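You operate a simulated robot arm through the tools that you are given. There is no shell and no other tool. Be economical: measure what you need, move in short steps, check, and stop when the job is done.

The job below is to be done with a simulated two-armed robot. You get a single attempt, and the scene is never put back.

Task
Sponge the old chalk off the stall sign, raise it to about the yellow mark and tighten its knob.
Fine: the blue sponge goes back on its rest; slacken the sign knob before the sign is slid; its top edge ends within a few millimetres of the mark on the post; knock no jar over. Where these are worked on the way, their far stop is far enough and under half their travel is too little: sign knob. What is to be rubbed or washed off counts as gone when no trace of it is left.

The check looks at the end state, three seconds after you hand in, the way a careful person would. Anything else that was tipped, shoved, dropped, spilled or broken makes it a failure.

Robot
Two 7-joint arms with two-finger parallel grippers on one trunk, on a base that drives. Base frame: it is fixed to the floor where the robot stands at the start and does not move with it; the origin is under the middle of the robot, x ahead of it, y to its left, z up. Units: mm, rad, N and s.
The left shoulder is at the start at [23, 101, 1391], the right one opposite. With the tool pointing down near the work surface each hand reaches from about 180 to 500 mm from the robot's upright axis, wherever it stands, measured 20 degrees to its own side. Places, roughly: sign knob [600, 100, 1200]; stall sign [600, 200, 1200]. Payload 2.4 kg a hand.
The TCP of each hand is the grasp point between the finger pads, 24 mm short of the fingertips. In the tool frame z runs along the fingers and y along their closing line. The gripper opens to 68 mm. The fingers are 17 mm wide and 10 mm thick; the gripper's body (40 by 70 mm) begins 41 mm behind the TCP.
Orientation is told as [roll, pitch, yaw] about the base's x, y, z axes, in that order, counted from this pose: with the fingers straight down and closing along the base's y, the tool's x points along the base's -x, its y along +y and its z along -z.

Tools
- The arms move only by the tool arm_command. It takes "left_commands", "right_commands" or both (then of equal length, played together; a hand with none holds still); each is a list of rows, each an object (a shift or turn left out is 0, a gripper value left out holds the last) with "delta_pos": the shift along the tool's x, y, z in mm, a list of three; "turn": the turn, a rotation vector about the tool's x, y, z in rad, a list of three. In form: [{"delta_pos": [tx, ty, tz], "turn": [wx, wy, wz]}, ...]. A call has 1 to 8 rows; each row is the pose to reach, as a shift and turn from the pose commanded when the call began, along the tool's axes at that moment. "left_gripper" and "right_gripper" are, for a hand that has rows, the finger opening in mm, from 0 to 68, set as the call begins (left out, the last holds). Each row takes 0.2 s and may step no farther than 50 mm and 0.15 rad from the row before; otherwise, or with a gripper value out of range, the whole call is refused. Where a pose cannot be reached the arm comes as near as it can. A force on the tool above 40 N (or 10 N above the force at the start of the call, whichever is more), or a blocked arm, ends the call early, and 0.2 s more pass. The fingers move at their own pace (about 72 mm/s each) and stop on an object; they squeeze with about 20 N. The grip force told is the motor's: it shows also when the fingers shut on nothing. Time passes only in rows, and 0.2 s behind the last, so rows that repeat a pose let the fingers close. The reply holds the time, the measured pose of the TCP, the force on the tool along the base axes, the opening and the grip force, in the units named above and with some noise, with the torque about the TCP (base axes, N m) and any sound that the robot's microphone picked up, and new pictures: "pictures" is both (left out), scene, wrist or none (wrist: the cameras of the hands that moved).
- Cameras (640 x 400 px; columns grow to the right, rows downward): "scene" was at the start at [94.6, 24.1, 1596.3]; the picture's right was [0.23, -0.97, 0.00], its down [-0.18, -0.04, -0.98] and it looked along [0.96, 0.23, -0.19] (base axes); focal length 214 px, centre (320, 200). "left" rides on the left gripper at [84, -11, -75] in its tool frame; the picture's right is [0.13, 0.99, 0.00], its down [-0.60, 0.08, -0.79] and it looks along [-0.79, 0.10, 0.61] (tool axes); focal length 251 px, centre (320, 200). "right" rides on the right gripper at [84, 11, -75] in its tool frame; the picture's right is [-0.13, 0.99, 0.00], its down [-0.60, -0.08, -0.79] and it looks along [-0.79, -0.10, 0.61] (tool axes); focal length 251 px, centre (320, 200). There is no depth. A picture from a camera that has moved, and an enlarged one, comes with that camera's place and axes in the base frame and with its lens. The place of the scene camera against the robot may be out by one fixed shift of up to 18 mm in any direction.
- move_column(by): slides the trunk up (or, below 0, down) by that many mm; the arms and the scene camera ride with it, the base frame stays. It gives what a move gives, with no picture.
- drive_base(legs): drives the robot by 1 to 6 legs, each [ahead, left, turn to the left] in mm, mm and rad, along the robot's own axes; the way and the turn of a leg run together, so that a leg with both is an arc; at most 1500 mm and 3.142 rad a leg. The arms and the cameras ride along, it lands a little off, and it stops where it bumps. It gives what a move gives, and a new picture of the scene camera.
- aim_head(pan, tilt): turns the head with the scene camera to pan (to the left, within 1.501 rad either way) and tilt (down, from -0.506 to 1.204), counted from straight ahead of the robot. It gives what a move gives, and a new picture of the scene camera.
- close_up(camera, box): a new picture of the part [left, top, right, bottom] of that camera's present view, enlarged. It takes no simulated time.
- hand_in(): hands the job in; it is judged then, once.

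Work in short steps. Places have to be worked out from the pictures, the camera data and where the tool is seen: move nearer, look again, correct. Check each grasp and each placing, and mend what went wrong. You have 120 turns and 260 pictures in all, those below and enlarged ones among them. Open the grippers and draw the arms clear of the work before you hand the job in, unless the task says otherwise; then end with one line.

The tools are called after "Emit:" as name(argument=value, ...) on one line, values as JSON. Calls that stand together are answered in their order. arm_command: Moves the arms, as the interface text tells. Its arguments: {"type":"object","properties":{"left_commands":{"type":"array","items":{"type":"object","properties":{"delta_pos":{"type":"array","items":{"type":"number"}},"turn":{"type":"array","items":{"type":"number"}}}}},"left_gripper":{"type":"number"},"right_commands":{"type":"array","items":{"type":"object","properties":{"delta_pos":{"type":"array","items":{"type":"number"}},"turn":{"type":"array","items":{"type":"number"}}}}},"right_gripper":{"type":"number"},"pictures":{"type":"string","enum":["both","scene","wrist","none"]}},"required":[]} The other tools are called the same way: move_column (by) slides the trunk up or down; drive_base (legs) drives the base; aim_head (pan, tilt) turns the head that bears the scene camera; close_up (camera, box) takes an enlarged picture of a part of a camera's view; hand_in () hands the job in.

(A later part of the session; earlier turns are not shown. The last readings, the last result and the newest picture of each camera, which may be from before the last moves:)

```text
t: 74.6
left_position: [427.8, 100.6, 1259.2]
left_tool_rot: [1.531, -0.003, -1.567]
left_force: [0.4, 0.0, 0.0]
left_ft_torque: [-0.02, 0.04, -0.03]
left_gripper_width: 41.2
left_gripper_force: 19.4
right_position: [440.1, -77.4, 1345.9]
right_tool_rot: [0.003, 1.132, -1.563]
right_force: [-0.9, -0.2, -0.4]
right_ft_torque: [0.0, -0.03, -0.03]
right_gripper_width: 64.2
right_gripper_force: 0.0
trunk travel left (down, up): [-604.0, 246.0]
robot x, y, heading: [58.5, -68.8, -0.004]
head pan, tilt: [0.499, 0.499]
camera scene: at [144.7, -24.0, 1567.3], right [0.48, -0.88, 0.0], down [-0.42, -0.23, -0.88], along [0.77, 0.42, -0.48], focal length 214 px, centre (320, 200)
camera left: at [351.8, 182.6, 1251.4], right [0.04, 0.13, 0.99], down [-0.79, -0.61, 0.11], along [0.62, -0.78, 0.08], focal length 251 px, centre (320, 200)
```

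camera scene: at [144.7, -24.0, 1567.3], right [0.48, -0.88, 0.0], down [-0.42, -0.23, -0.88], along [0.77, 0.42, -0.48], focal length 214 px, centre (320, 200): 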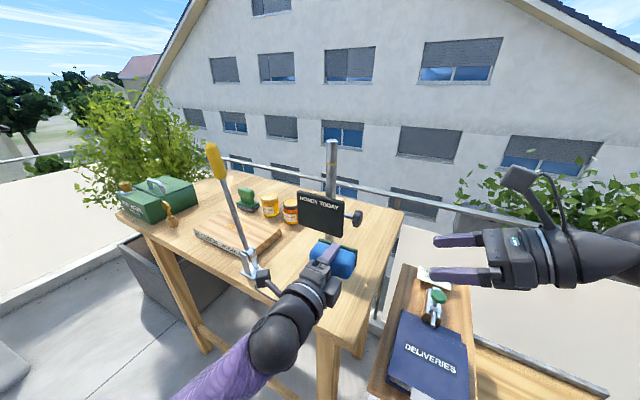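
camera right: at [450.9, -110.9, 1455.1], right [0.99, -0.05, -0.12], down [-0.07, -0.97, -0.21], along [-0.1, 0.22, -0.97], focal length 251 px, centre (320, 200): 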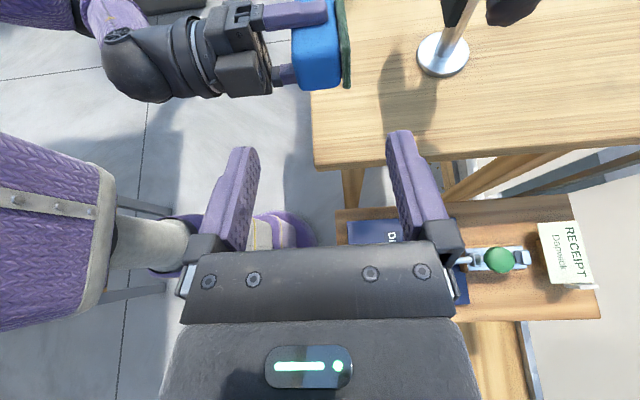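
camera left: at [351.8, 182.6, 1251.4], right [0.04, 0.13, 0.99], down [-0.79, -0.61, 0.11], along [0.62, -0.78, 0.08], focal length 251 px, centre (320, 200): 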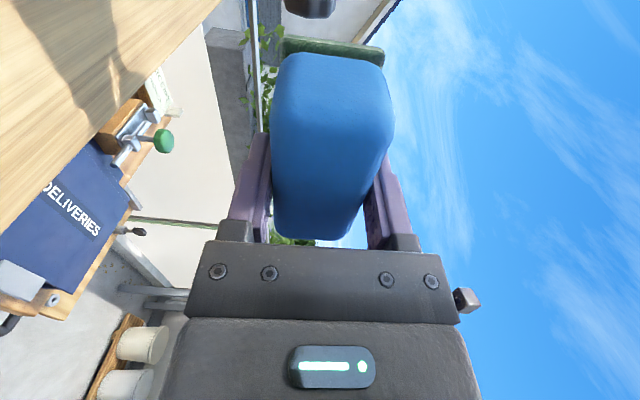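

Now I pitch the hand down while pulling back a little, so the sponge ends up with its green side down.

Emit:
arm_command(left_commands=[{"delta_pos": [0, 0, -6], "turn": [0.14, 0, 0]}, {"delta_pos": [0, 0, -12], "turn": [0.28, 0, 0]}, {"delta_pos": [0, 5, -18], "turn": [0.42, 0, 0]}, {"delta_pos": [0, 10, -24], "turn": [0.56, 0, 0]}, {"delta_pos": [0, 15, -30], "turn": [0.7, 0, 0]}, {"delta_pos": [0, 20, -36], "turn": [0.84, 0, 0]}, {"delta_pos": [0, 25, -42], "turn": [0.98, 0, 0]}, {"delta_pos": [0, 30, -48], "turn": [1.1, 0, 0]}], pictures="none")

Emit:
arm_command(left_commands=[{"turn": [0.14, 0, 0]}, {"turn": [0.28, 0, 0]}, {"turn": [0.43, 0, 0]}], pictures="both")

```text
t: 76.4
left_position: [379.4, 100.2, 1292.7]
left_tool_rot: [0.428, -0.002, -1.563]
left_force: [0.3, 0.7, -0.9]
left_ft_torque: [0.02, 0.0, 0.01]
left_gripper_width: 41.1
left_gripper_force: 19.9
left hand out of reach, approached as far as the arm can: row 3, 4
right_position: [442.1, -76.8, 1345.2]
right_tool_rot: [0.003, 1.132, -1.563]
right_force: [-0.2, -0.1, 0.2]
right_ft_torque: [0.0, 0.02, -0.02]
right_gripper_width: 63.9
right_gripper_force: 0.0
trunk travel left (down, up): [-604.0, 246.0]
robot x, y, heading: [61.9, -69.2, 0.001]
head pan, tilt: [0.499, 0.499]
```

```text
t: 77.2
left_position: [380.9, 99.5, 1291.3]
left_tool_rot: [-0.002, 0.0, -1.566]
left_force: [-0.3, 0.5, -0.5]
left_ft_torque: [0.0, -0.01, 0.0]
left_gripper_width: 41.3
left_gripper_force: 19.4
right_position: [441.2, -78.2, 1346.3]
right_tool_rot: [0.003, 1.132, -1.567]
right_force: [0.3, -0.4, 0.3]
right_ft_torque: [-0.02, 0.0, 0.0]
right_gripper_width: 64.1
right_gripper_force: 0.1
trunk travel left (down, up): [-604.0, 246.0]
robot x, y, heading: [61.8, -70.1, 0.007]
head pan, tilt: [0.499, 0.499]
camera scene: at [145.2, -24.0, 1567.3], right [0.48, -0.88, 0.0], down [-0.42, -0.23, -0.88], along [0.77, 0.42, -0.48], focal length 214 px, centre (320, 200)
camera left: at [370.1, 182.2, 1367.0], right [0.99, 0.13, 0.0], down [0.08, -0.6, 0.79], along [0.1, -0.79, -0.61], focal length 251 px, centre (320, 200)
```

scene: 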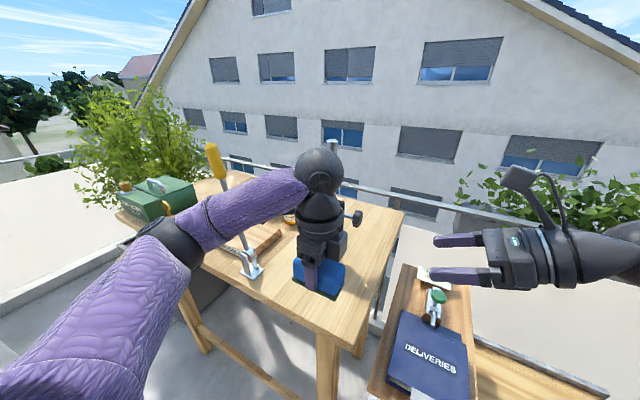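
left: 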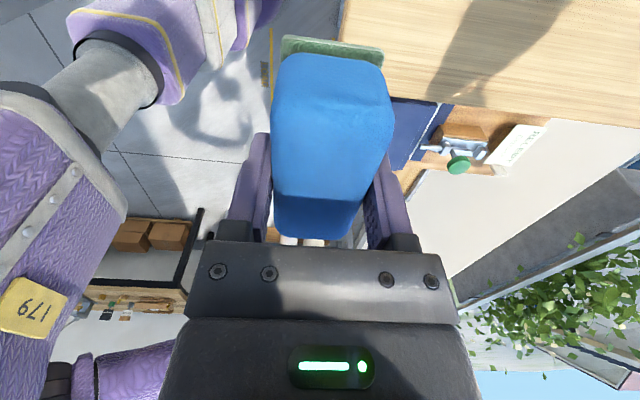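

The sponge is level with the green side down. I drive right and ahead to where I originally picked it up.

Emit:
drive_base(legs=[[0, -40, 0], [98, 0, 0]])

Emit:
arm_command(left_commands=[{"delta_pos": [15, 0, 40]}, {"delta_pos": [30, 0, 80]}, {"delta_pos": [46, 2, 110]}, {"delta_pos": [46, 2, 125]}], pictures="none")

Emit:
aim_head(pan=0.5, tilt=0.65)

Emit:
close_up(camera="scene", box=[240, 160, 400, 320])

```text
t: 78.8
left_position: [480.5, 59.4, 1290.6]
left_tool_rot: [-0.001, 0.0, -1.566]
left_force: [-0.1, -0.6, -0.5]
left_ft_torque: [-0.01, 0.04, -0.01]
left_gripper_width: 41.5
left_gripper_force: 20.2
right_position: [540.2, -117.8, 1345.3]
right_tool_rot: [0.003, 1.131, -1.569]
right_force: [1.0, -0.5, 0.6]
right_ft_torque: [-0.02, 0.02, 0.01]
right_gripper_width: 64.1
right_gripper_force: 0.0
trunk travel left (down, up): [-604.0, 246.0]
robot x, y, heading: [155.4, -110.4, -0.003]
head pan, tilt: [0.499, 0.499]
camera scene: at [243.9, -63.2, 1567.2], right [0.48, -0.88, 0.0], down [-0.42, -0.23, -0.88], along [0.77, 0.42, -0.48], focal length 214 px, centre (320, 200)
```

scene: 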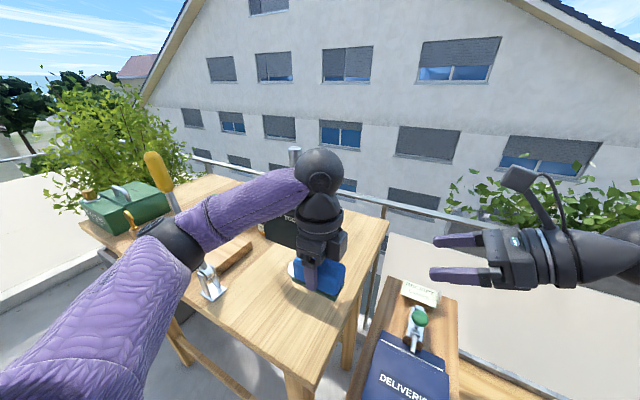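

```text
t: 79.8
left_position: [481.6, 105.1, 1165.9]
left_tool_rot: [-0.001, 0.0, -1.569]
left_force: [-0.3, 0.0, 0.1]
left_ft_torque: [-0.01, -0.02, -0.05]
left_gripper_width: 41.4
left_gripper_force: 20.0
right_position: [538.8, -117.8, 1346.2]
right_tool_rot: [0.003, 1.131, -1.566]
right_force: [0.4, -0.7, 0.0]
right_ft_torque: [0.02, 0.0, 0.02]
right_gripper_width: 64.1
right_gripper_force: 0.0
trunk travel left (down, up): [-604.0, 246.0]
robot x, y, heading: [159.0, -106.2, 0.001]
head pan, tilt: [0.499, 0.499]
```

```text
t: 80.5
left_position: [481.0, 105.2, 1164.2]
left_tool_rot: [0.001, 0.001, -1.568]
left_force: [0.0, 0.1, 0.5]
left_ft_torque: [0.0, -0.01, -0.02]
left_gripper_width: 41.0
left_gripper_force: 19.7
right_position: [539.0, -118.4, 1345.5]
right_tool_rot: [0.004, 1.133, -1.567]
right_force: [0.3, 0.4, 0.2]
right_ft_torque: [0.02, 0.01, 0.04]
right_gripper_width: 63.8
right_gripper_force: 0.1
trunk travel left (down, up): [-604.0, 246.0]
robot x, y, heading: [162.0, -108.3, -0.002]
head pan, tilt: [0.499, 0.649]
camera scene: at [238.7, -65.3, 1554.0], right [0.48, -0.88, 0.0], down [-0.53, -0.29, -0.8], along [0.7, 0.38, -0.6], focal length 214 px, centre (320, 200)
```

scene: 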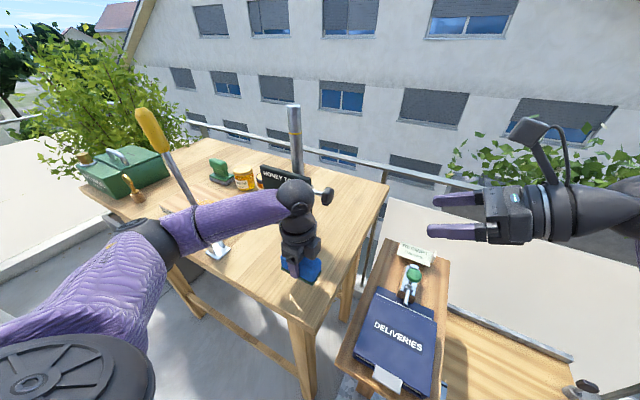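

```text
2.50 times, centred on (320, 240) of scene
camera zoom: at [238.7, -65.3, 1554.0], right [0.48, -0.88, 0.0], down [-0.53, -0.29, -0.8], along [0.7, 0.38, -0.6], focal length 536 px, centre (320, 100)
```

zoom: 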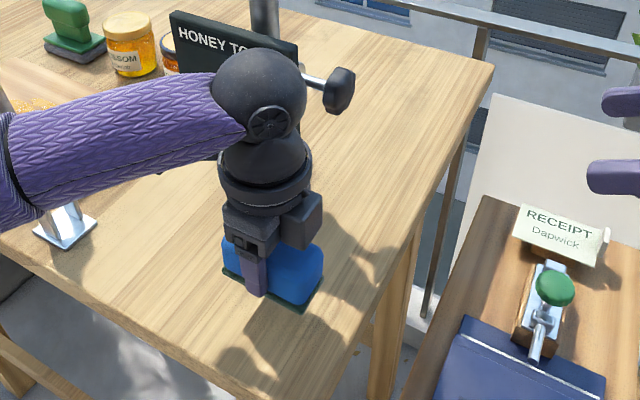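

The camera pose matches my earlier picture, so I can compare directly. I lower 30 mm and compare corner positions with the originals (front-left (226,300), front-right (300,341), back-right (320,307) in this zoom).

Emit:
arm_command(left_commands=[{"delta_pos": [0, 0, 15]}, {"delta_pos": [0, 0, 30]}, {"delta_pos": [0, 0, 30]}], pictures="none")

Emit:
close_up(camera="scene", box=[270, 220, 350, 300])

```text
t: 81.3
left_position: [481.2, 106.0, 1136.2]
left_tool_rot: [0.001, 0.0, -1.569]
left_force: [-0.1, 0.3, -1.5]
left_ft_torque: [-0.01, 0.01, 0.01]
left_gripper_width: 41.4
left_gripper_force: 20.0
right_position: [538.2, -117.5, 1346.8]
right_tool_rot: [0.004, 1.13, -1.566]
right_force: [-0.5, 0.2, -0.4]
right_ft_torque: [-0.01, -0.01, -0.03]
right_gripper_width: 63.9
right_gripper_force: 0.1
trunk travel left (down, up): [-604.0, 246.0]
robot x, y, heading: [155.2, -111.2, -0.002]
head pan, tilt: [0.499, 0.649]
```

```text
5.00 times, centred on (310, 260) of scene
camera zoom: at [238.7, -65.3, 1554.0], right [0.48, -0.88, 0.0], down [-0.53, -0.29, -0.8], along [0.7, 0.38, -0.6], focal length 1072 px, centre (370, -100)
```

zoom: 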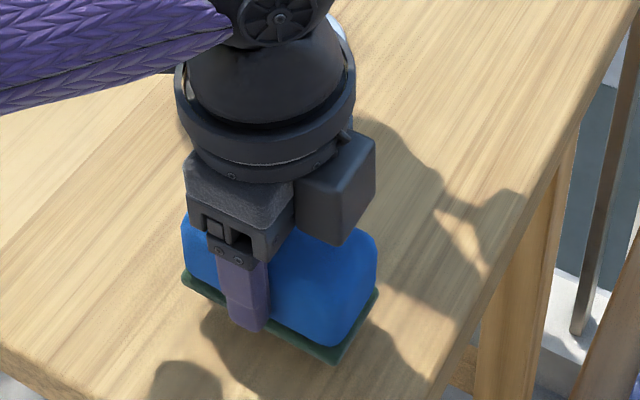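

The remaining mismatch is about 4 mm in −x plus the height. I correct that and lower gently until it touches.

Emit:
arm_command(left_commands=[{"delta_pos": [0, -4, 3]}, {"delta_pos": [0, -4, 6]}, {"delta_pos": [0, -4, 9]}], pictures="none")

Emit:
arm_command(left_commands=[{"delta_pos": [0, 0, 1.5]}, {"delta_pos": [0, 0, 3]}], pictures="none")

Emit:
close_up(camera="scene", box=[270, 220, 350, 300])

```text
t: 82.1
left_position: [476.5, 104.5, 1127.7]
left_tool_rot: [0.001, -0.001, -1.568]
left_force: [0.0, 0.3, 0.6]
left_ft_torque: [-0.01, -0.04, -0.02]
left_gripper_width: 41.3
left_gripper_force: 20.1
right_position: [538.9, -117.6, 1345.9]
right_tool_rot: [0.002, 1.132, -1.566]
right_force: [-0.2, -0.3, -0.8]
right_ft_torque: [0.02, 0.03, 0.01]
right_gripper_width: 63.8
right_gripper_force: 0.0
trunk travel left (down, up): [-604.0, 246.0]
robot x, y, heading: [159.0, -113.5, -0.002]
head pan, tilt: [0.499, 0.649]
```

```text
t: 82.7
left_position: [477.3, 104.0, 1123.9]
left_tool_rot: [0.0, -0.001, -1.568]
left_force: [-0.3, 0.3, 0.0]
left_ft_torque: [0.03, 0.0, -0.02]
left_gripper_width: 41.2
left_gripper_force: 20.3
right_position: [538.3, -116.5, 1346.0]
right_tool_rot: [0.003, 1.13, -1.565]
right_force: [0.7, -0.1, 1.1]
right_ft_torque: [0.0, 0.01, 0.03]
right_gripper_width: 64.2
right_gripper_force: 0.2
trunk travel left (down, up): [-604.0, 246.0]
robot x, y, heading: [157.5, -112.0, 0.002]
head pan, tilt: [0.499, 0.649]
```

```text
5.00 times, centred on (310, 260) of scene
camera zoom: at [238.7, -65.3, 1554.0], right [0.48, -0.88, 0.0], down [-0.53, -0.29, -0.8], along [0.7, 0.38, -0.6], focal length 1072 px, centre (370, -100)
```

zoom: 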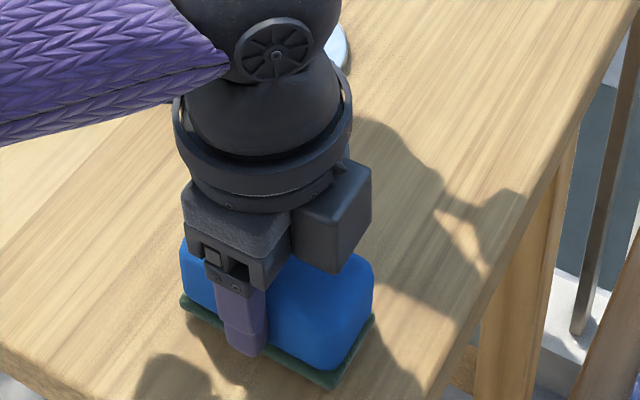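

It matches the original pixels nearly exactly. I lower in small steps until I feel contact.

Emit:
arm_command(left_commands=[{"delta_pos": [0, 0, 1.5]}, {"delta_pos": [0, 0, 3]}], pictures="none")

```text
t: 83.3
left_position: [477.9, 106.0, 1121.7]
left_tool_rot: [0.001, 0.001, -1.567]
left_force: [-0.2, -0.2, 0.2]
left_ft_torque: [0.0, 0.01, -0.03]
left_gripper_width: 41.2
left_gripper_force: 20.3
right_position: [539.3, -117.9, 1347.3]
right_tool_rot: [0.003, 1.13, -1.565]
right_force: [-0.4, 0.0, 0.5]
right_ft_torque: [0.0, 0.01, 0.02]
right_gripper_width: 64.2
right_gripper_force: 0.0
trunk travel left (down, up): [-604.0, 246.0]
robot x, y, heading: [158.5, -110.9, -0.003]
head pan, tilt: [0.499, 0.649]
```

Emit:
arm_command(left_commands=[{"delta_pos": [0, 0, 1.5]}, {"delta_pos": [0, 0, 3]}], pictures="none")

Emit:
close_up(camera="scene", box=[270, 220, 350, 300])

```text
t: 83.9
left_position: [476.2, 105.0, 1119.5]
left_tool_rot: [0.003, -0.001, -1.566]
left_force: [-1.4, 2.0, 14.4]
left_ft_torque: [-0.54, 0.07, -0.04]
left_gripper_width: 41.6
left_gripper_force: 20.1
right_position: [537.4, -117.9, 1346.9]
right_tool_rot: [0.005, 1.13, -1.564]
right_force: [-0.6, -0.3, 0.7]
right_ft_torque: [0.02, 0.01, -0.02]
right_gripper_width: 64.1
right_gripper_force: 0.1
trunk travel left (down, up): [-604.0, 246.0]
robot x, y, heading: [161.2, -108.5, 0.003]
head pan, tilt: [0.499, 0.649]
```

```text
5.00 times, centred on (310, 260) of scene
camera zoom: at [237.6, -65.3, 1554.2], right [0.48, -0.88, 0.0], down [-0.53, -0.29, -0.8], along [0.7, 0.38, -0.6], focal length 1072 px, centre (370, -100)
```

zoom: 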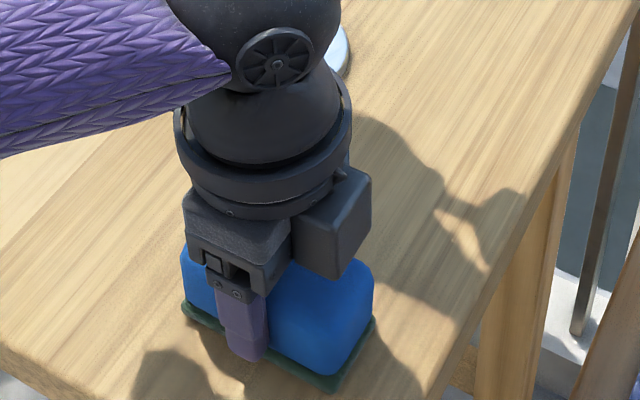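

Contact at 14 N. I ease up 2 mm, correct +2 mm in x, release and rise.

Emit:
arm_command(left_commands=[{"delta_pos": [0, 2, -2.5]}, {"delta_pos": [0, 2, -1]}], pictures="none")

Emit:
arm_command(left_commands=[{"delta_pos": [0, 0, 0]}, {"delta_pos": [0, 0, 0]}, {"delta_pos": [0, 0, 0]}, {"delta_pos": [0, 0, -30]}, {"delta_pos": [0, 0, -75]}, {"delta_pos": [0, 0, -120]}, {"delta_pos": [0, -20, -160]}, {"delta_pos": [0, -50, -200]}], left_gripper=62, pictures="wrist")

Emit:
close_up(camera="scene", box=[270, 220, 350, 300])

```text
t: 84.5
left_position: [480.2, 105.2, 1120.0]
left_tool_rot: [0.0, 0.0, -1.568]
left_force: [-0.8, 1.2, 4.6]
left_ft_torque: [-0.2, -0.01, 0.01]
left_gripper_width: 41.4
left_gripper_force: 20.0
right_position: [537.9, -117.0, 1346.2]
right_tool_rot: [0.003, 1.131, -1.566]
right_force: [-1.1, -0.2, 0.0]
right_ft_torque: [0.01, 0.02, 0.01]
right_gripper_width: 63.8
right_gripper_force: 0.1
trunk travel left (down, up): [-604.0, 246.0]
robot x, y, heading: [156.3, -110.6, 0.005]
head pan, tilt: [0.499, 0.649]
```

```text
t: 86.3
left_position: [428.0, 105.6, 1321.4]
left_tool_rot: [-0.002, -0.002, -1.567]
left_force: [-0.2, -0.1, 0.5]
left_ft_torque: [0.0, -0.04, 0.0]
left_gripper_width: 62.1
left_gripper_force: 0.1
right_position: [538.5, -118.2, 1346.2]
right_tool_rot: [0.005, 1.131, -1.565]
right_force: [0.5, -0.4, 0.0]
right_ft_torque: [-0.01, 0.0, 0.0]
right_gripper_width: 63.9
right_gripper_force: 0.1
trunk travel left (down, up): [-604.0, 246.0]
robot x, y, heading: [162.3, -110.3, -0.001]
head pan, tilt: [0.499, 0.649]
camera left: at [416.9, 189.0, 1396.7], right [0.99, 0.13, 0.0], down [0.08, -0.6, 0.79], along [0.1, -0.79, -0.61], focal length 251 px, centre (320, 200)
```

left: 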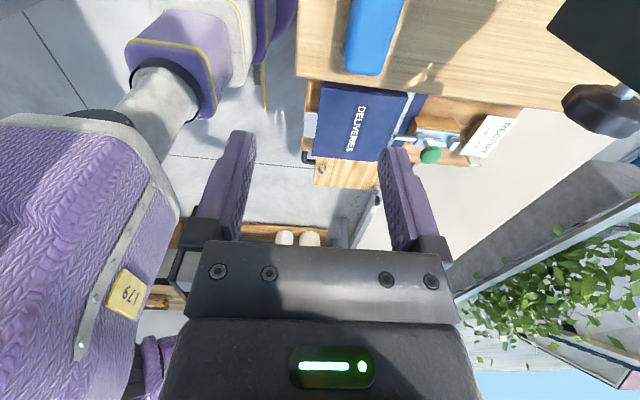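

```text
5.00 times, centred on (310, 260) of scene
camera zoom: at [238.0, -65.5, 1554.0], right [0.48, -0.88, 0.0], down [-0.53, -0.29, -0.8], along [0.7, 0.38, -0.6], focal length 1072 px, centre (370, -100)
```

zoom: 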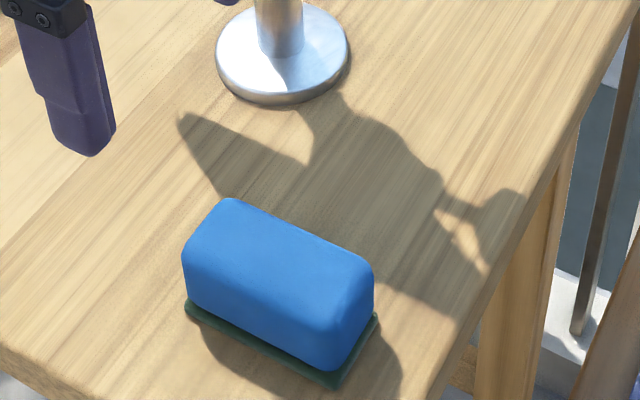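

The sponge is back on its spot, upright, within about 2 mm. Next is the knob, near [613,115,1246] with its axis along y. I level the right hand to point along +y and approach short of it.

Emit:
arm_command(right_commands=[{"delta_pos": [-8, 19, 42], "turn": [0, 0.11, 0]}, {"delta_pos": [-16, 38, 84], "turn": [0, 0.22, 0]}, {"delta_pos": [-24, 57, 126], "turn": [0, 0.33, 0]}, {"delta_pos": [-33, 75, 160], "turn": [0, 0.44, 0]}, {"delta_pos": [-33, 75, 160], "turn": [0, 0.44, 0]}], right_gripper=68, pictures="both")

```text
t: 87.5
left_position: [428.9, 105.4, 1321.2]
left_tool_rot: [0.002, 0.0, -1.568]
left_force: [-0.8, -0.3, -0.2]
left_ft_torque: [0.01, 0.01, -0.01]
left_gripper_width: 61.8
left_gripper_force: 0.1
right_position: [603.8, 14.0, 1248.1]
right_tool_rot: [2.356, 1.568, 0.786]
right_force: [-0.2, 0.7, 0.1]
right_ft_torque: [0.01, 0.0, 0.0]
right_gripper_width: 67.9
right_gripper_force: 0.1
right hand out of reach, approached as far as the arm can: row 4, 5
trunk travel left (down, up): [-604.0, 246.0]
robot x, y, heading: [161.5, -106.7, 0.0]
head pan, tilt: [0.499, 0.649]
camera scene: at [238.7, -65.8, 1554.0], right [0.48, -0.88, 0.0], down [-0.53, -0.29, -0.8], along [0.7, 0.38, -0.6], focal length 214 px, centre (320, 200)
camera right: at [613.8, -62.3, 1333.3], right [0.99, 0.0, -0.13], down [-0.08, -0.79, -0.61], along [-0.1, 0.61, -0.79], focal length 251 px, centre (320, 200)
```

scene: 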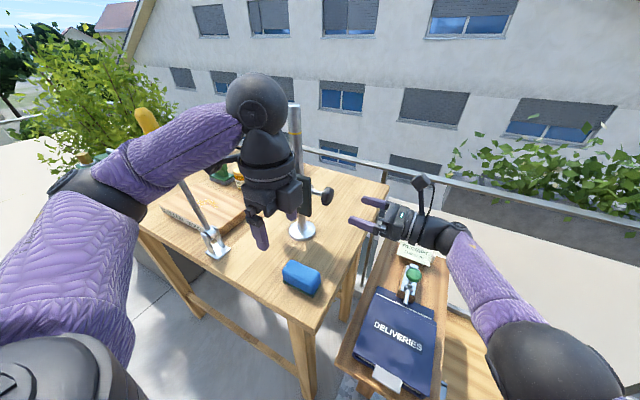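
right: 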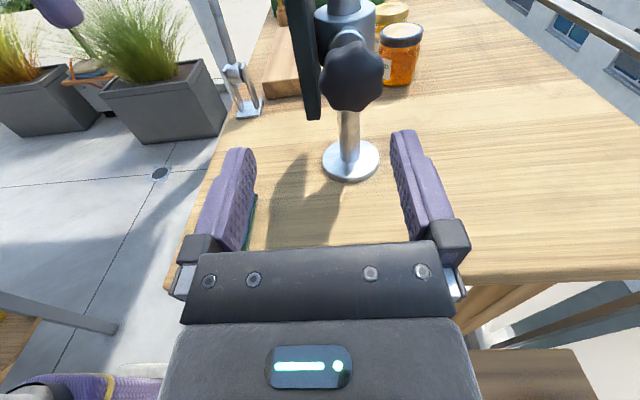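

The view of the knob is excellent; it lies near [625,105,1249]. I need to be about 50 mm closer, so I look down to check the clearance between my base and the table.

Emit:
aim_head(pan=0.3, tilt=1.2)

```text
t: 88.5
left_position: [430.0, 106.4, 1320.4]
left_tool_rot: [-0.001, -0.001, -1.567]
left_force: [0.5, -0.4, -0.3]
left_ft_torque: [0.01, 0.01, 0.01]
left_gripper_width: 62.1
left_gripper_force: 0.0
right_position: [602.9, 13.3, 1246.6]
right_tool_rot: [1.803, 1.571, 0.234]
right_force: [-0.9, -0.2, 0.1]
right_ft_torque: [-0.02, 0.03, 0.02]
right_gripper_width: 68.0
right_gripper_force: 0.1
trunk travel left (down, up): [-604.0, 246.0]
robot x, y, heading: [159.8, -108.6, 0.003]
head pan, tilt: [0.3, 1.201]
camera scene: at [216.0, -90.1, 1513.7], right [0.3, -0.95, 0.0], down [-0.89, -0.28, -0.36], along [0.35, 0.11, -0.93], focal length 214 px, centre (320, 200)
```

scene: 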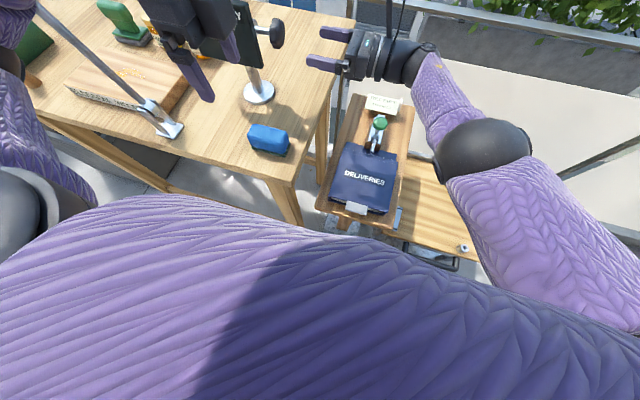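

My chest has plenty of room, but the floor is hidden. I'll drive only 30 mm ahead and lower the trunk by 100 mm so the right arm's reach is better; the left hand goes up and back first.

Emit:
arm_command(left_commands=[{"delta_pos": [0, -20, -40]}, {"delta_pos": [0, -40, -80]}, {"delta_pos": [0, -60, -120]}], right_commands=[{"delta_pos": [0, 0, 0]}, {"delta_pos": [5, 0, 0]}, {"delta_pos": [20, 0, 0]}], pictures="none")

Emit:
drive_base(legs=[[30, 0, 0]])

Emit:
move_column(by=-100)

Emit:
aim_head(pan=0.5, tilt=0.35)

```text
t: 89.2
left_position: [366.6, 104.9, 1441.5]
left_tool_rot: [-0.001, -0.003, -1.567]
left_force: [-0.2, -0.7, 0.1]
left_ft_torque: [-0.01, 0.01, 0.0]
left_gripper_width: 62.1
left_gripper_force: 0.1
right_position: [603.2, 12.7, 1270.4]
right_tool_rot: [1.806, 1.57, 0.238]
right_force: [-1.4, 0.3, -0.3]
right_ft_torque: [0.02, -0.02, -0.01]
right_gripper_width: 67.9
right_gripper_force: 0.0
trunk travel left (down, up): [-604.0, 246.0]
robot x, y, heading: [154.9, -112.8, 0.003]
head pan, tilt: [0.3, 1.201]
```

```text
t: 90.1
left_position: [399.5, 105.1, 1441.7]
left_tool_rot: [-0.002, 0.0, -1.569]
left_force: [0.4, -0.7, -0.4]
left_ft_torque: [-0.02, 0.02, -0.01]
left_gripper_width: 62.1
left_gripper_force: 0.1
right_position: [635.7, 14.4, 1267.0]
right_tool_rot: [2.908, 1.571, 1.339]
right_force: [0.9, -0.4, -0.2]
right_ft_torque: [-0.01, 0.0, 0.02]
right_gripper_width: 67.7
right_gripper_force: 0.1
trunk travel left (down, up): [-604.0, 246.0]
robot x, y, heading: [188.4, -108.3, -0.007]
head pan, tilt: [0.3, 1.201]
camera scene: at [247.8, -90.2, 1513.5], right [0.3, -0.96, 0.0], down [-0.89, -0.28, -0.36], along [0.34, 0.11, -0.93], focal length 214 px, centre (320, 200)
```

scene: 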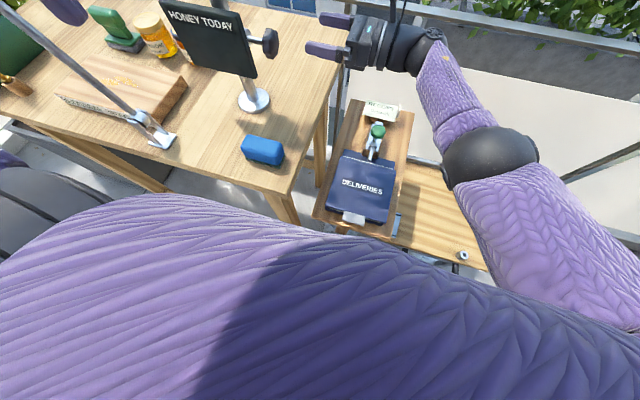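

```text
t: 91.4
left_position: [397.2, 106.7, 1341.3]
left_tool_rot: [0.001, 0.0, -1.567]
left_force: [-0.7, 0.3, -0.5]
left_ft_torque: [0.0, 0.0, -0.01]
left_gripper_width: 61.8
left_gripper_force: 0.0
right_position: [633.4, 13.9, 1169.3]
right_tool_rot: [2.271, 1.568, 0.703]
right_force: [-0.4, -0.7, -0.7]
right_ft_torque: [0.02, 0.0, -0.03]
right_gripper_width: 68.1
right_gripper_force: 0.0
trunk travel left (down, up): [-504.0, 346.0]
robot x, y, heading: [190.0, -108.5, 0.001]
head pan, tilt: [0.3, 1.201]
```

```text
t: 92.6
left_position: [397.9, 104.5, 1341.7]
left_tool_rot: [-0.001, 0.001, -1.568]
left_force: [-0.8, 0.1, -0.3]
left_ft_torque: [-0.01, 0.01, -0.02]
left_gripper_width: 61.7
left_gripper_force: 0.1
right_position: [633.8, 14.7, 1168.6]
right_tool_rot: [1.9, 1.569, 0.328]
right_force: [0.6, 0.5, -0.2]
right_ft_torque: [0.0, -0.03, 0.01]
right_gripper_width: 68.0
right_gripper_force: 0.0
trunk travel left (down, up): [-504.0, 346.0]
robot x, y, heading: [192.9, -112.7, 0.002]
head pan, tilt: [0.499, 0.351]
camera scene: at [280.5, -62.1, 1480.7], right [0.48, -0.88, 0.0], down [-0.3, -0.17, -0.94], along [0.82, 0.45, -0.34], focal length 214 px, centre (320, 200)
```

scene: 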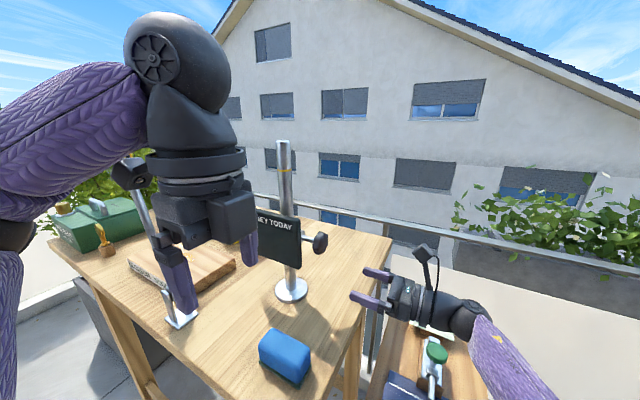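

Now I raise the right hand to the knob's height, align it at x≈625 and look.

Emit:
arm_command(right_commands=[{"delta_pos": [40, -5, 0]}, {"delta_pos": [80, -9, 0]}, {"delta_pos": [80, -9, 25]}, {"delta_pos": [80, -9, 25]}], pictures="wrist")

Emit:
close_up(camera="scene", box=[240, 130, 400, 310])

Emit:
close_up(camera="right", box=[200, 0, 460, 200])

```text
t: 93.6
left_position: [398.0, 105.4, 1340.7]
left_tool_rot: [0.001, 0.002, -1.567]
left_force: [-0.3, -0.8, -0.4]
left_ft_torque: [0.02, 0.02, 0.03]
left_gripper_width: 61.8
left_gripper_force: 0.2
right_position: [623.9, 40.1, 1249.7]
right_tool_rot: [2.024, 1.57, 0.455]
right_force: [-0.5, 0.1, 0.3]
right_ft_torque: [0.01, 0.02, 0.01]
right_gripper_width: 67.8
right_gripper_force: 0.1
trunk travel left (down, up): [-504.0, 346.0]
robot x, y, heading: [185.4, -107.1, -0.003]
head pan, tilt: [0.499, 0.351]
camera right: at [634.1, -36.6, 1334.9], right [0.99, 0.0, -0.13], down [-0.08, -0.79, -0.6], along [-0.1, 0.61, -0.79], focal length 251 px, centre (320, 200)
```

right: 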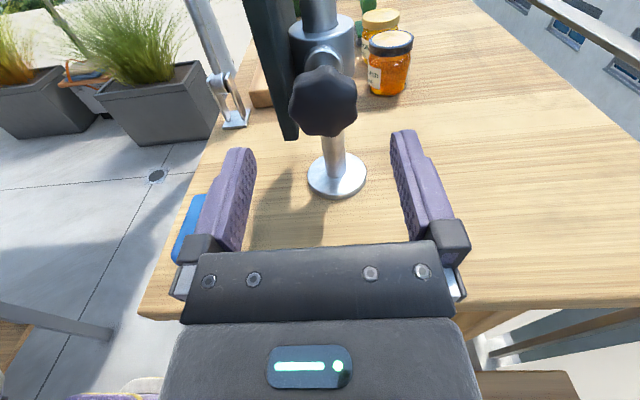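

```text
2.22 times, centred on (320, 220) of scene
camera zoom: at [280.5, -62.5, 1480.8], right [0.48, -0.88, 0.0], down [-0.3, -0.16, -0.94], along [0.82, 0.45, -0.34], focal length 477 px, centre (320, 156)
```

zoom: 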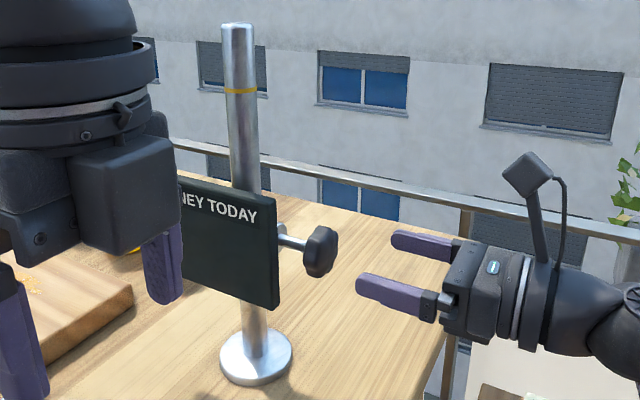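

```text
2.00 times, centred on (330, 100) of right
camera zoom: at [634.1, -36.6, 1334.9], right [0.99, 0.0, -0.13], down [-0.08, -0.79, -0.6], along [-0.1, 0.61, -0.79], focal length 503 px, centre (300, 400)
```

zoom: 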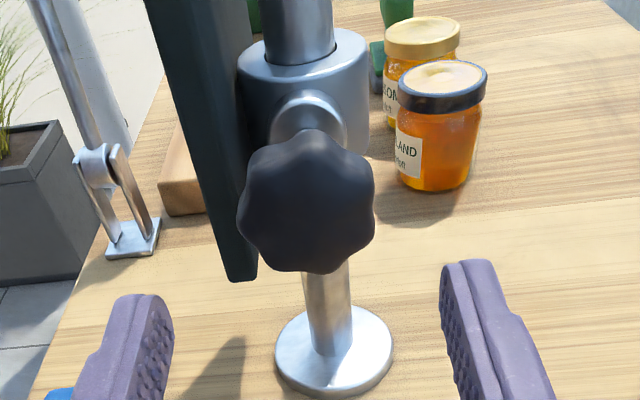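

The knob's centre is around x≈625, z≈1245. I advance partway so the fingers start to straddle it, and check from both cameras.

Emit:
arm_command(right_commands=[{"delta_pos": [-3, 1, 20]}, {"delta_pos": [-3, 1, 42]}, {"delta_pos": [-3, 1, 42]}], pictures="wrist")

Emit:
close_up(camera="scene", box=[290, 200, 390, 300])

Emit:
close_up(camera="right", box=[200, 50, 460, 250])

```text
t: 94.4
left_position: [398.7, 106.3, 1339.9]
left_tool_rot: [-0.001, 0.0, -1.565]
left_force: [0.2, -0.1, -0.7]
left_ft_torque: [0.01, -0.01, 0.01]
left_gripper_width: 61.8
left_gripper_force: 0.0
right_position: [623.9, 81.8, 1246.1]
right_tool_rot: [1.905, 1.571, 0.335]
right_force: [-0.6, -0.4, -0.1]
right_ft_torque: [0.0, 0.0, 0.03]
right_gripper_width: 67.6
right_gripper_force: 0.0
trunk travel left (down, up): [-504.0, 346.0]
robot x, y, heading: [190.0, -108.2, 0.002]
head pan, tilt: [0.499, 0.351]
camera right: at [634.5, 6.2, 1331.1], right [0.99, 0.0, -0.13], down [-0.08, -0.79, -0.6], along [-0.1, 0.61, -0.79], focal length 251 px, centre (320, 200)
```

right: 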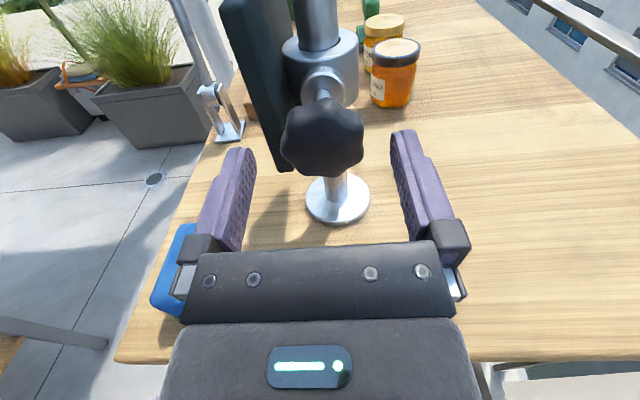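

```text
4.00 times, centred on (340, 250) of scene
camera zoom: at [280.5, -62.3, 1480.8], right [0.48, -0.88, 0.0], down [-0.3, -0.16, -0.94], along [0.82, 0.45, -0.34], focal length 858 px, centre (240, 0)
```

zoom: 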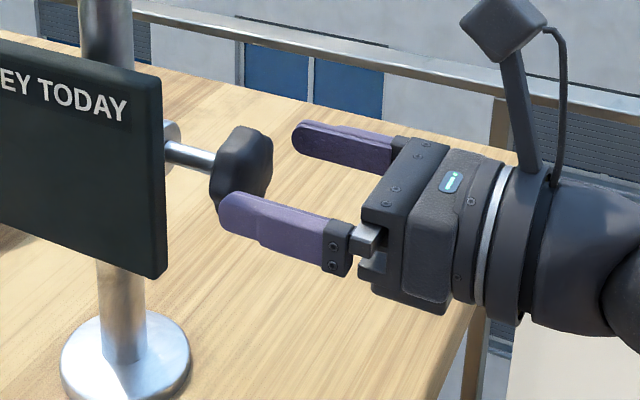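

```text
2.00 times, centred on (330, 150) of right
camera zoom: at [634.5, 6.2, 1331.1], right [0.99, 0.0, -0.13], down [-0.08, -0.79, -0.6], along [-0.1, 0.61, -0.79], focal length 503 px, centre (300, 300)
```

zoom: 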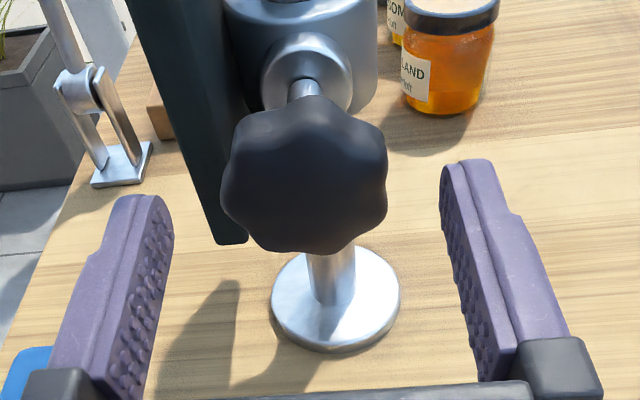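

I estimate the knob's centre at y≈118, z≈1242. I advance to y≈107 with the opening cut to 58 mm so the finger stays off the sign's edge.

Emit:
arm_command(right_commands=[{"delta_pos": [-4, 1, 8]}, {"delta_pos": [-4, 1, 17]}, {"delta_pos": [-4, 1, 25]}, {"delta_pos": [-4, 1, 25]}], right_gripper=58, pictures="wrist")

Emit:
close_up(camera="scene", box=[290, 200, 390, 300])

```text
t: 95.4
left_position: [398.2, 105.6, 1341.6]
left_tool_rot: [0.0, -0.002, -1.569]
left_force: [-0.9, -0.7, -0.6]
left_ft_torque: [0.0, -0.03, 0.01]
left_gripper_width: 62.3
left_gripper_force: 0.1
right_position: [624.0, 105.9, 1242.2]
right_tool_rot: [2.152, 1.568, 0.585]
right_force: [0.5, 0.2, -0.3]
right_ft_torque: [-0.02, 0.02, -0.02]
right_gripper_width: 58.0
right_gripper_force: 0.0
trunk travel left (down, up): [-504.0, 346.0]
robot x, y, heading: [185.1, -106.8, 0.001]
head pan, tilt: [0.499, 0.351]
camera right: at [634.7, 30.5, 1326.7], right [0.99, 0.0, -0.13], down [-0.08, -0.79, -0.6], along [-0.1, 0.61, -0.79], focal length 251 px, centre (320, 200)
```

right: 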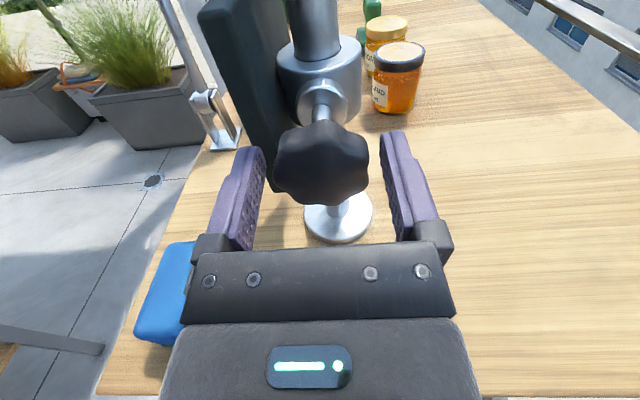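

```text
4.00 times, centred on (340, 250) of scene
camera zoom: at [280.6, -62.2, 1480.8], right [0.48, -0.88, 0.0], down [-0.3, -0.16, -0.94], along [0.82, 0.45, -0.34], focal length 858 px, centre (240, 0)
```

zoom: 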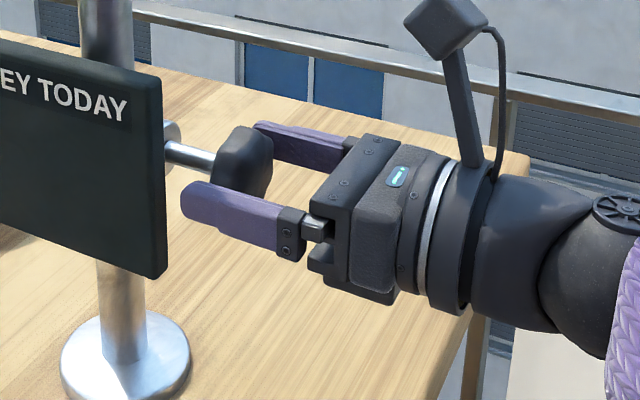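

The knob is between the pads. I close on it.

Emit:
arm_command(right_commands=[{"delta_pos": [0, 0, 0]}, {"delta_pos": [0, 0, 0]}, {"delta_pos": [0, 0, 0]}], right_gripper=25, pictures="wrist")

```text
t: 96.2
left_position: [398.2, 105.4, 1341.4]
left_tool_rot: [0.001, -0.001, -1.567]
left_force: [0.2, 0.5, -0.5]
left_ft_torque: [-0.01, -0.01, -0.01]
left_gripper_width: 62.1
left_gripper_force: 0.0
right_position: [625.5, 106.8, 1243.2]
right_tool_rot: [2.403, 1.569, 0.832]
right_force: [3.0, 1.8, 1.9]
right_ft_torque: [0.1, -0.03, -0.26]
right_gripper_width: 43.4
right_gripper_force: 44.9
trunk travel left (down, up): [-504.0, 346.0]
robot x, y, heading: [189.5, -109.8, -0.0]
head pan, tilt: [0.499, 0.351]
camera right: at [635.3, 30.8, 1326.5], right [0.99, 0.0, -0.13], down [-0.08, -0.79, -0.6], along [-0.1, 0.61, -0.79], focal length 251 px, centre (320, 200)
```

right: 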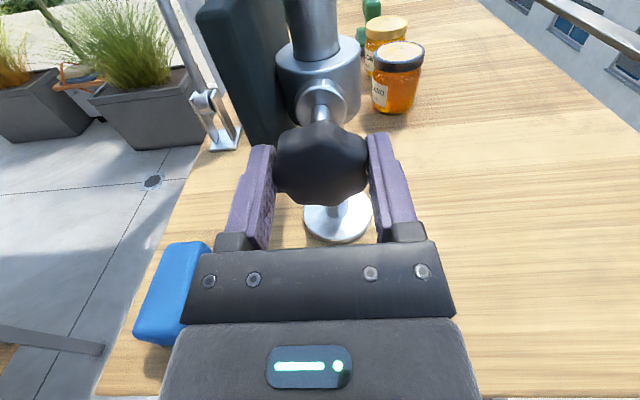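

Gripped and centred. I loosen now, turning counter-clockwise as seen from the knob's end (negative about tool z).

Emit:
arm_command(right_commands=[{"turn": [0, 0, -0.1]}, {"turn": [0, 0, -0.2]}, {"turn": [0, 0, -0.3]}, {"turn": [0, 0, -0.4]}, {"turn": [0, 0, -0.5]}, {"turn": [0, 0, -0.6]}, {"turn": [0, 0, -0.7]}, {"turn": [0, 0, -0.8]}], pictures="wrist")

Emit:
close_up(camera="scene", box=[250, 130, 390, 300])

```text
t: 98.0
left_position: [396.5, 103.5, 1341.7]
left_tool_rot: [-0.001, 0.001, -1.57]
left_force: [0.2, 0.6, -0.5]
left_ft_torque: [-0.01, -0.03, 0.01]
left_gripper_width: 62.0
left_gripper_force: 0.0
right_position: [624.6, 101.8, 1243.3]
right_tool_rot: [1.572, 0.769, 0.002]
right_force: [-7.8, -13.1, -3.1]
right_ft_torque: [0.02, -0.02, 0.18]
right_gripper_width: 43.5
right_gripper_force: 45.1
right hand out of reach, approached as far as the arm can: row 6
trunk travel left (down, up): [-504.0, 346.0]
robot x, y, heading: [189.9, -112.0, 0.002]
head pan, tilt: [0.499, 0.351]
camera right: at [570.8, 26.2, 1310.2], right [0.78, 0.0, 0.62], down [0.38, -0.79, -0.48], along [0.5, 0.61, -0.62], focal length 251 px, centre (320, 200)
```

right: 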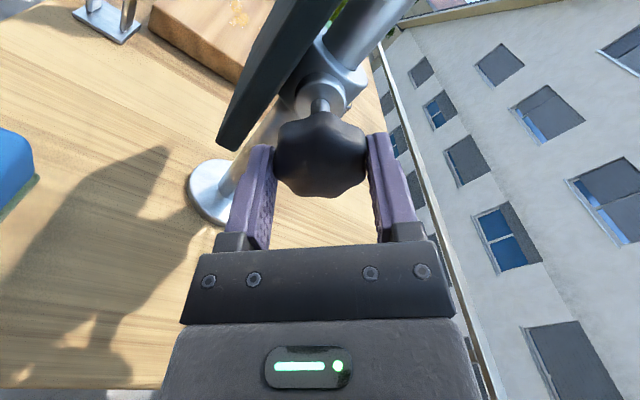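

```text
2.35 times, centred on (320, 215) of scene
camera zoom: at [279.1, -65.0, 1480.9], right [0.48, -0.88, 0.0], down [-0.3, -0.16, -0.94], along [0.82, 0.45, -0.34], focal length 505 px, centre (320, 165)
```

zoom: 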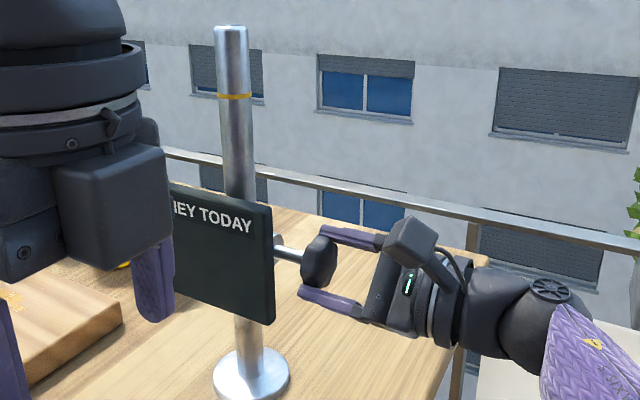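

The knob turns with the hand. I continue loosening.

Emit:
arm_command(right_commands=[{"delta_pos": [0, 0, -1], "turn": [0, 0, -0.1]}, {"delta_pos": [0, 0, -1], "turn": [0, 0, -0.2]}, {"delta_pos": [0, 0, -1], "turn": [0, 0, -0.3]}, {"delta_pos": [0, 0, -1], "turn": [0, 0, -0.4]}, {"delta_pos": [0, 0, -1], "turn": [0, 0, -0.5]}, {"delta_pos": [0, 0, -1], "turn": [0, 0, -0.6]}, {"delta_pos": [0, 0, -1], "turn": [0, 0, -0.7]}], pictures="wrist")

Emit:
close_up(camera="scene", box=[250, 130, 390, 300])

```text
t: 99.6
left_position: [397.6, 103.1, 1341.0]
left_tool_rot: [0.001, 0.004, -1.567]
left_force: [-0.2, -0.3, 0.5]
left_ft_torque: [-0.02, -0.04, -0.01]
left_gripper_width: 62.1
left_gripper_force: 0.0
right_position: [624.3, 101.8, 1244.0]
right_tool_rot: [1.572, 0.066, -0.001]
right_force: [-3.1, -12.2, 2.2]
right_ft_torque: [0.34, -0.01, 0.36]
right_gripper_width: 43.4
right_gripper_force: 45.0
trunk travel left (down, up): [-504.0, 346.0]
robot x, y, heading: [189.2, -108.6, -0.001]
head pan, tilt: [0.499, 0.351]
camera right: at [540.4, 26.6, 1260.3], right [0.2, 0.0, 0.98], down [0.6, -0.79, -0.12], along [0.78, 0.61, -0.15], focal length 251 px, centre (320, 200)
```

right: 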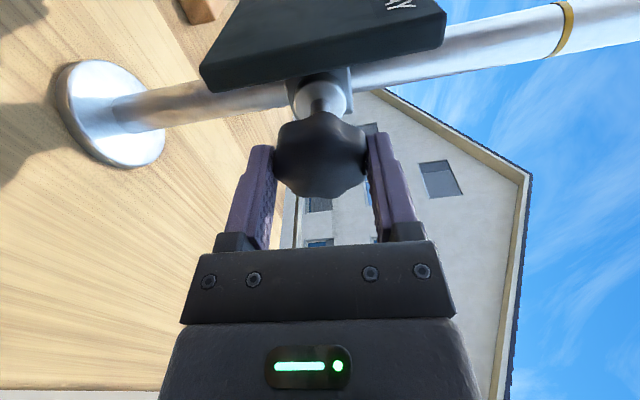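

```text
2.35 times, centred on (320, 215) of scene
camera zoom: at [279.5, -64.9, 1481.0], right [0.48, -0.88, 0.0], down [-0.3, -0.16, -0.94], along [0.82, 0.45, -0.34], focal length 505 px, centre (320, 165)
```

zoom: 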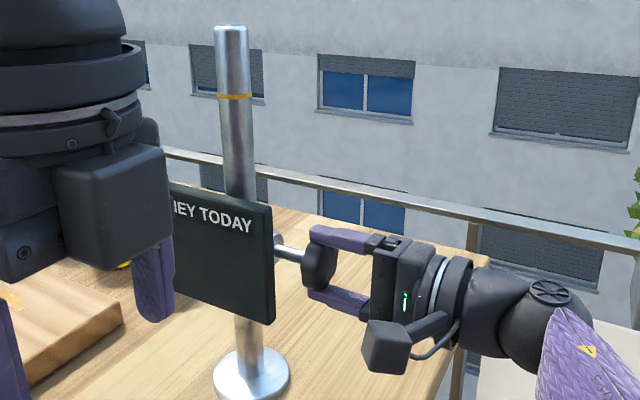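

It has turned 1.5 rad without a stop. I keep going.

Emit:
arm_command(right_commands=[{"turn": [0, 0, -0.1]}, {"turn": [0, 0, -0.2]}, {"turn": [0, 0, -0.3]}, {"turn": [0, 0, -0.4]}, {"turn": [0, 0, -0.5]}, {"turn": [0, 0, -0.6]}, {"turn": [0, 0, -0.7]}, {"turn": [0, 0, -0.8]}], pictures="wrist")

```text
t: 101.4
left_position: [398.6, 104.6, 1341.5]
left_tool_rot: [-0.002, 0.001, -1.568]
left_force: [0.4, -0.9, -0.9]
left_ft_torque: [0.02, 0.03, 0.04]
left_gripper_width: 62.1
left_gripper_force: 0.1
right_position: [567.5, 90.6, 1274.5]
right_tool_rot: [1.546, -0.677, -0.02]
right_force: [-0.3, -0.3, 0.3]
right_ft_torque: [-0.03, 0.04, 0.0]
right_gripper_width: 24.9
right_gripper_force: 0.1
right hand out of reach, approached as far as the arm can: row 1, 2, 3, 4, 5, 6, 7, 8
trunk travel left (down, up): [-504.0, 346.0]
robot x, y, heading: [188.9, -111.2, -0.003]
head pan, tilt: [0.499, 0.351]
camera right: at [491.1, 17.4, 1232.2], right [-0.52, 0.04, 0.85], down [0.49, -0.8, 0.33], along [0.7, 0.59, 0.4], focal length 251 px, centre (320, 200)
```

right: 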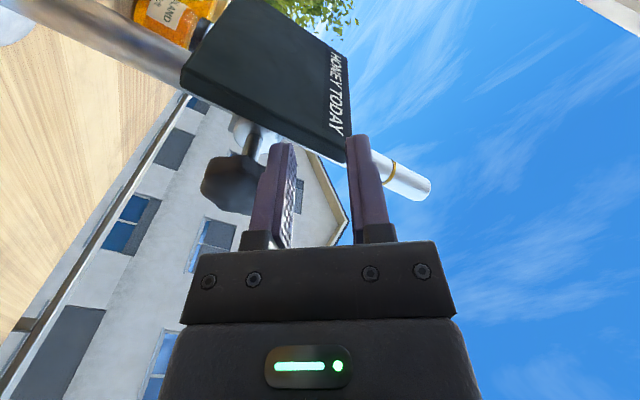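

The arm hit its range limit and slipped off the knob. I draw it back to the right and check the sign.

Emit:
arm_command(right_commands=[{"delta_pos": [0, 0, -25]}, {"delta_pos": [0, 0, -60]}], right_gripper=60, pictures="none")

Emit:
close_up(camera="scene", box=[250, 130, 390, 300])

```text
t: 102.0
left_position: [398.7, 106.3, 1340.6]
left_tool_rot: [-0.001, 0.001, -1.566]
left_force: [-0.2, -0.1, -0.6]
left_ft_torque: [0.01, 0.02, 0.01]
left_gripper_width: 61.9
left_gripper_force: 0.1
right_position: [565.8, 32.6, 1273.9]
right_tool_rot: [1.543, -0.677, -0.018]
right_force: [-0.3, 0.1, -0.7]
right_ft_torque: [0.01, 0.01, -0.01]
right_gripper_width: 60.1
right_gripper_force: 0.1
trunk travel left (down, up): [-504.0, 346.0]
robot x, y, heading: [189.9, -110.1, 0.003]
head pan, tilt: [0.499, 0.351]
```

```text
2.35 times, centred on (320, 215) of scene
camera zoom: at [280.3, -62.6, 1480.8], right [0.48, -0.88, 0.0], down [-0.3, -0.16, -0.94], along [0.82, 0.45, -0.34], focal length 505 px, centre (320, 165)
```

zoom: 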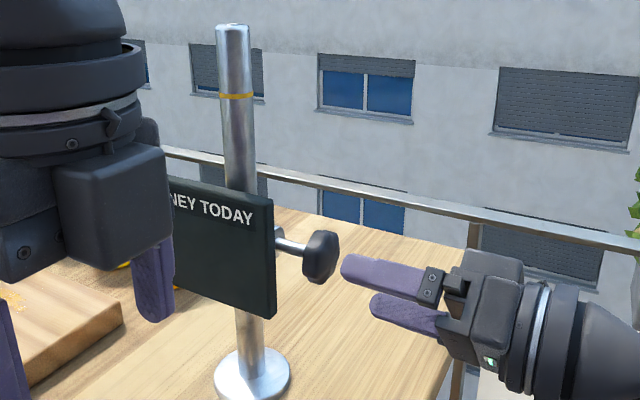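

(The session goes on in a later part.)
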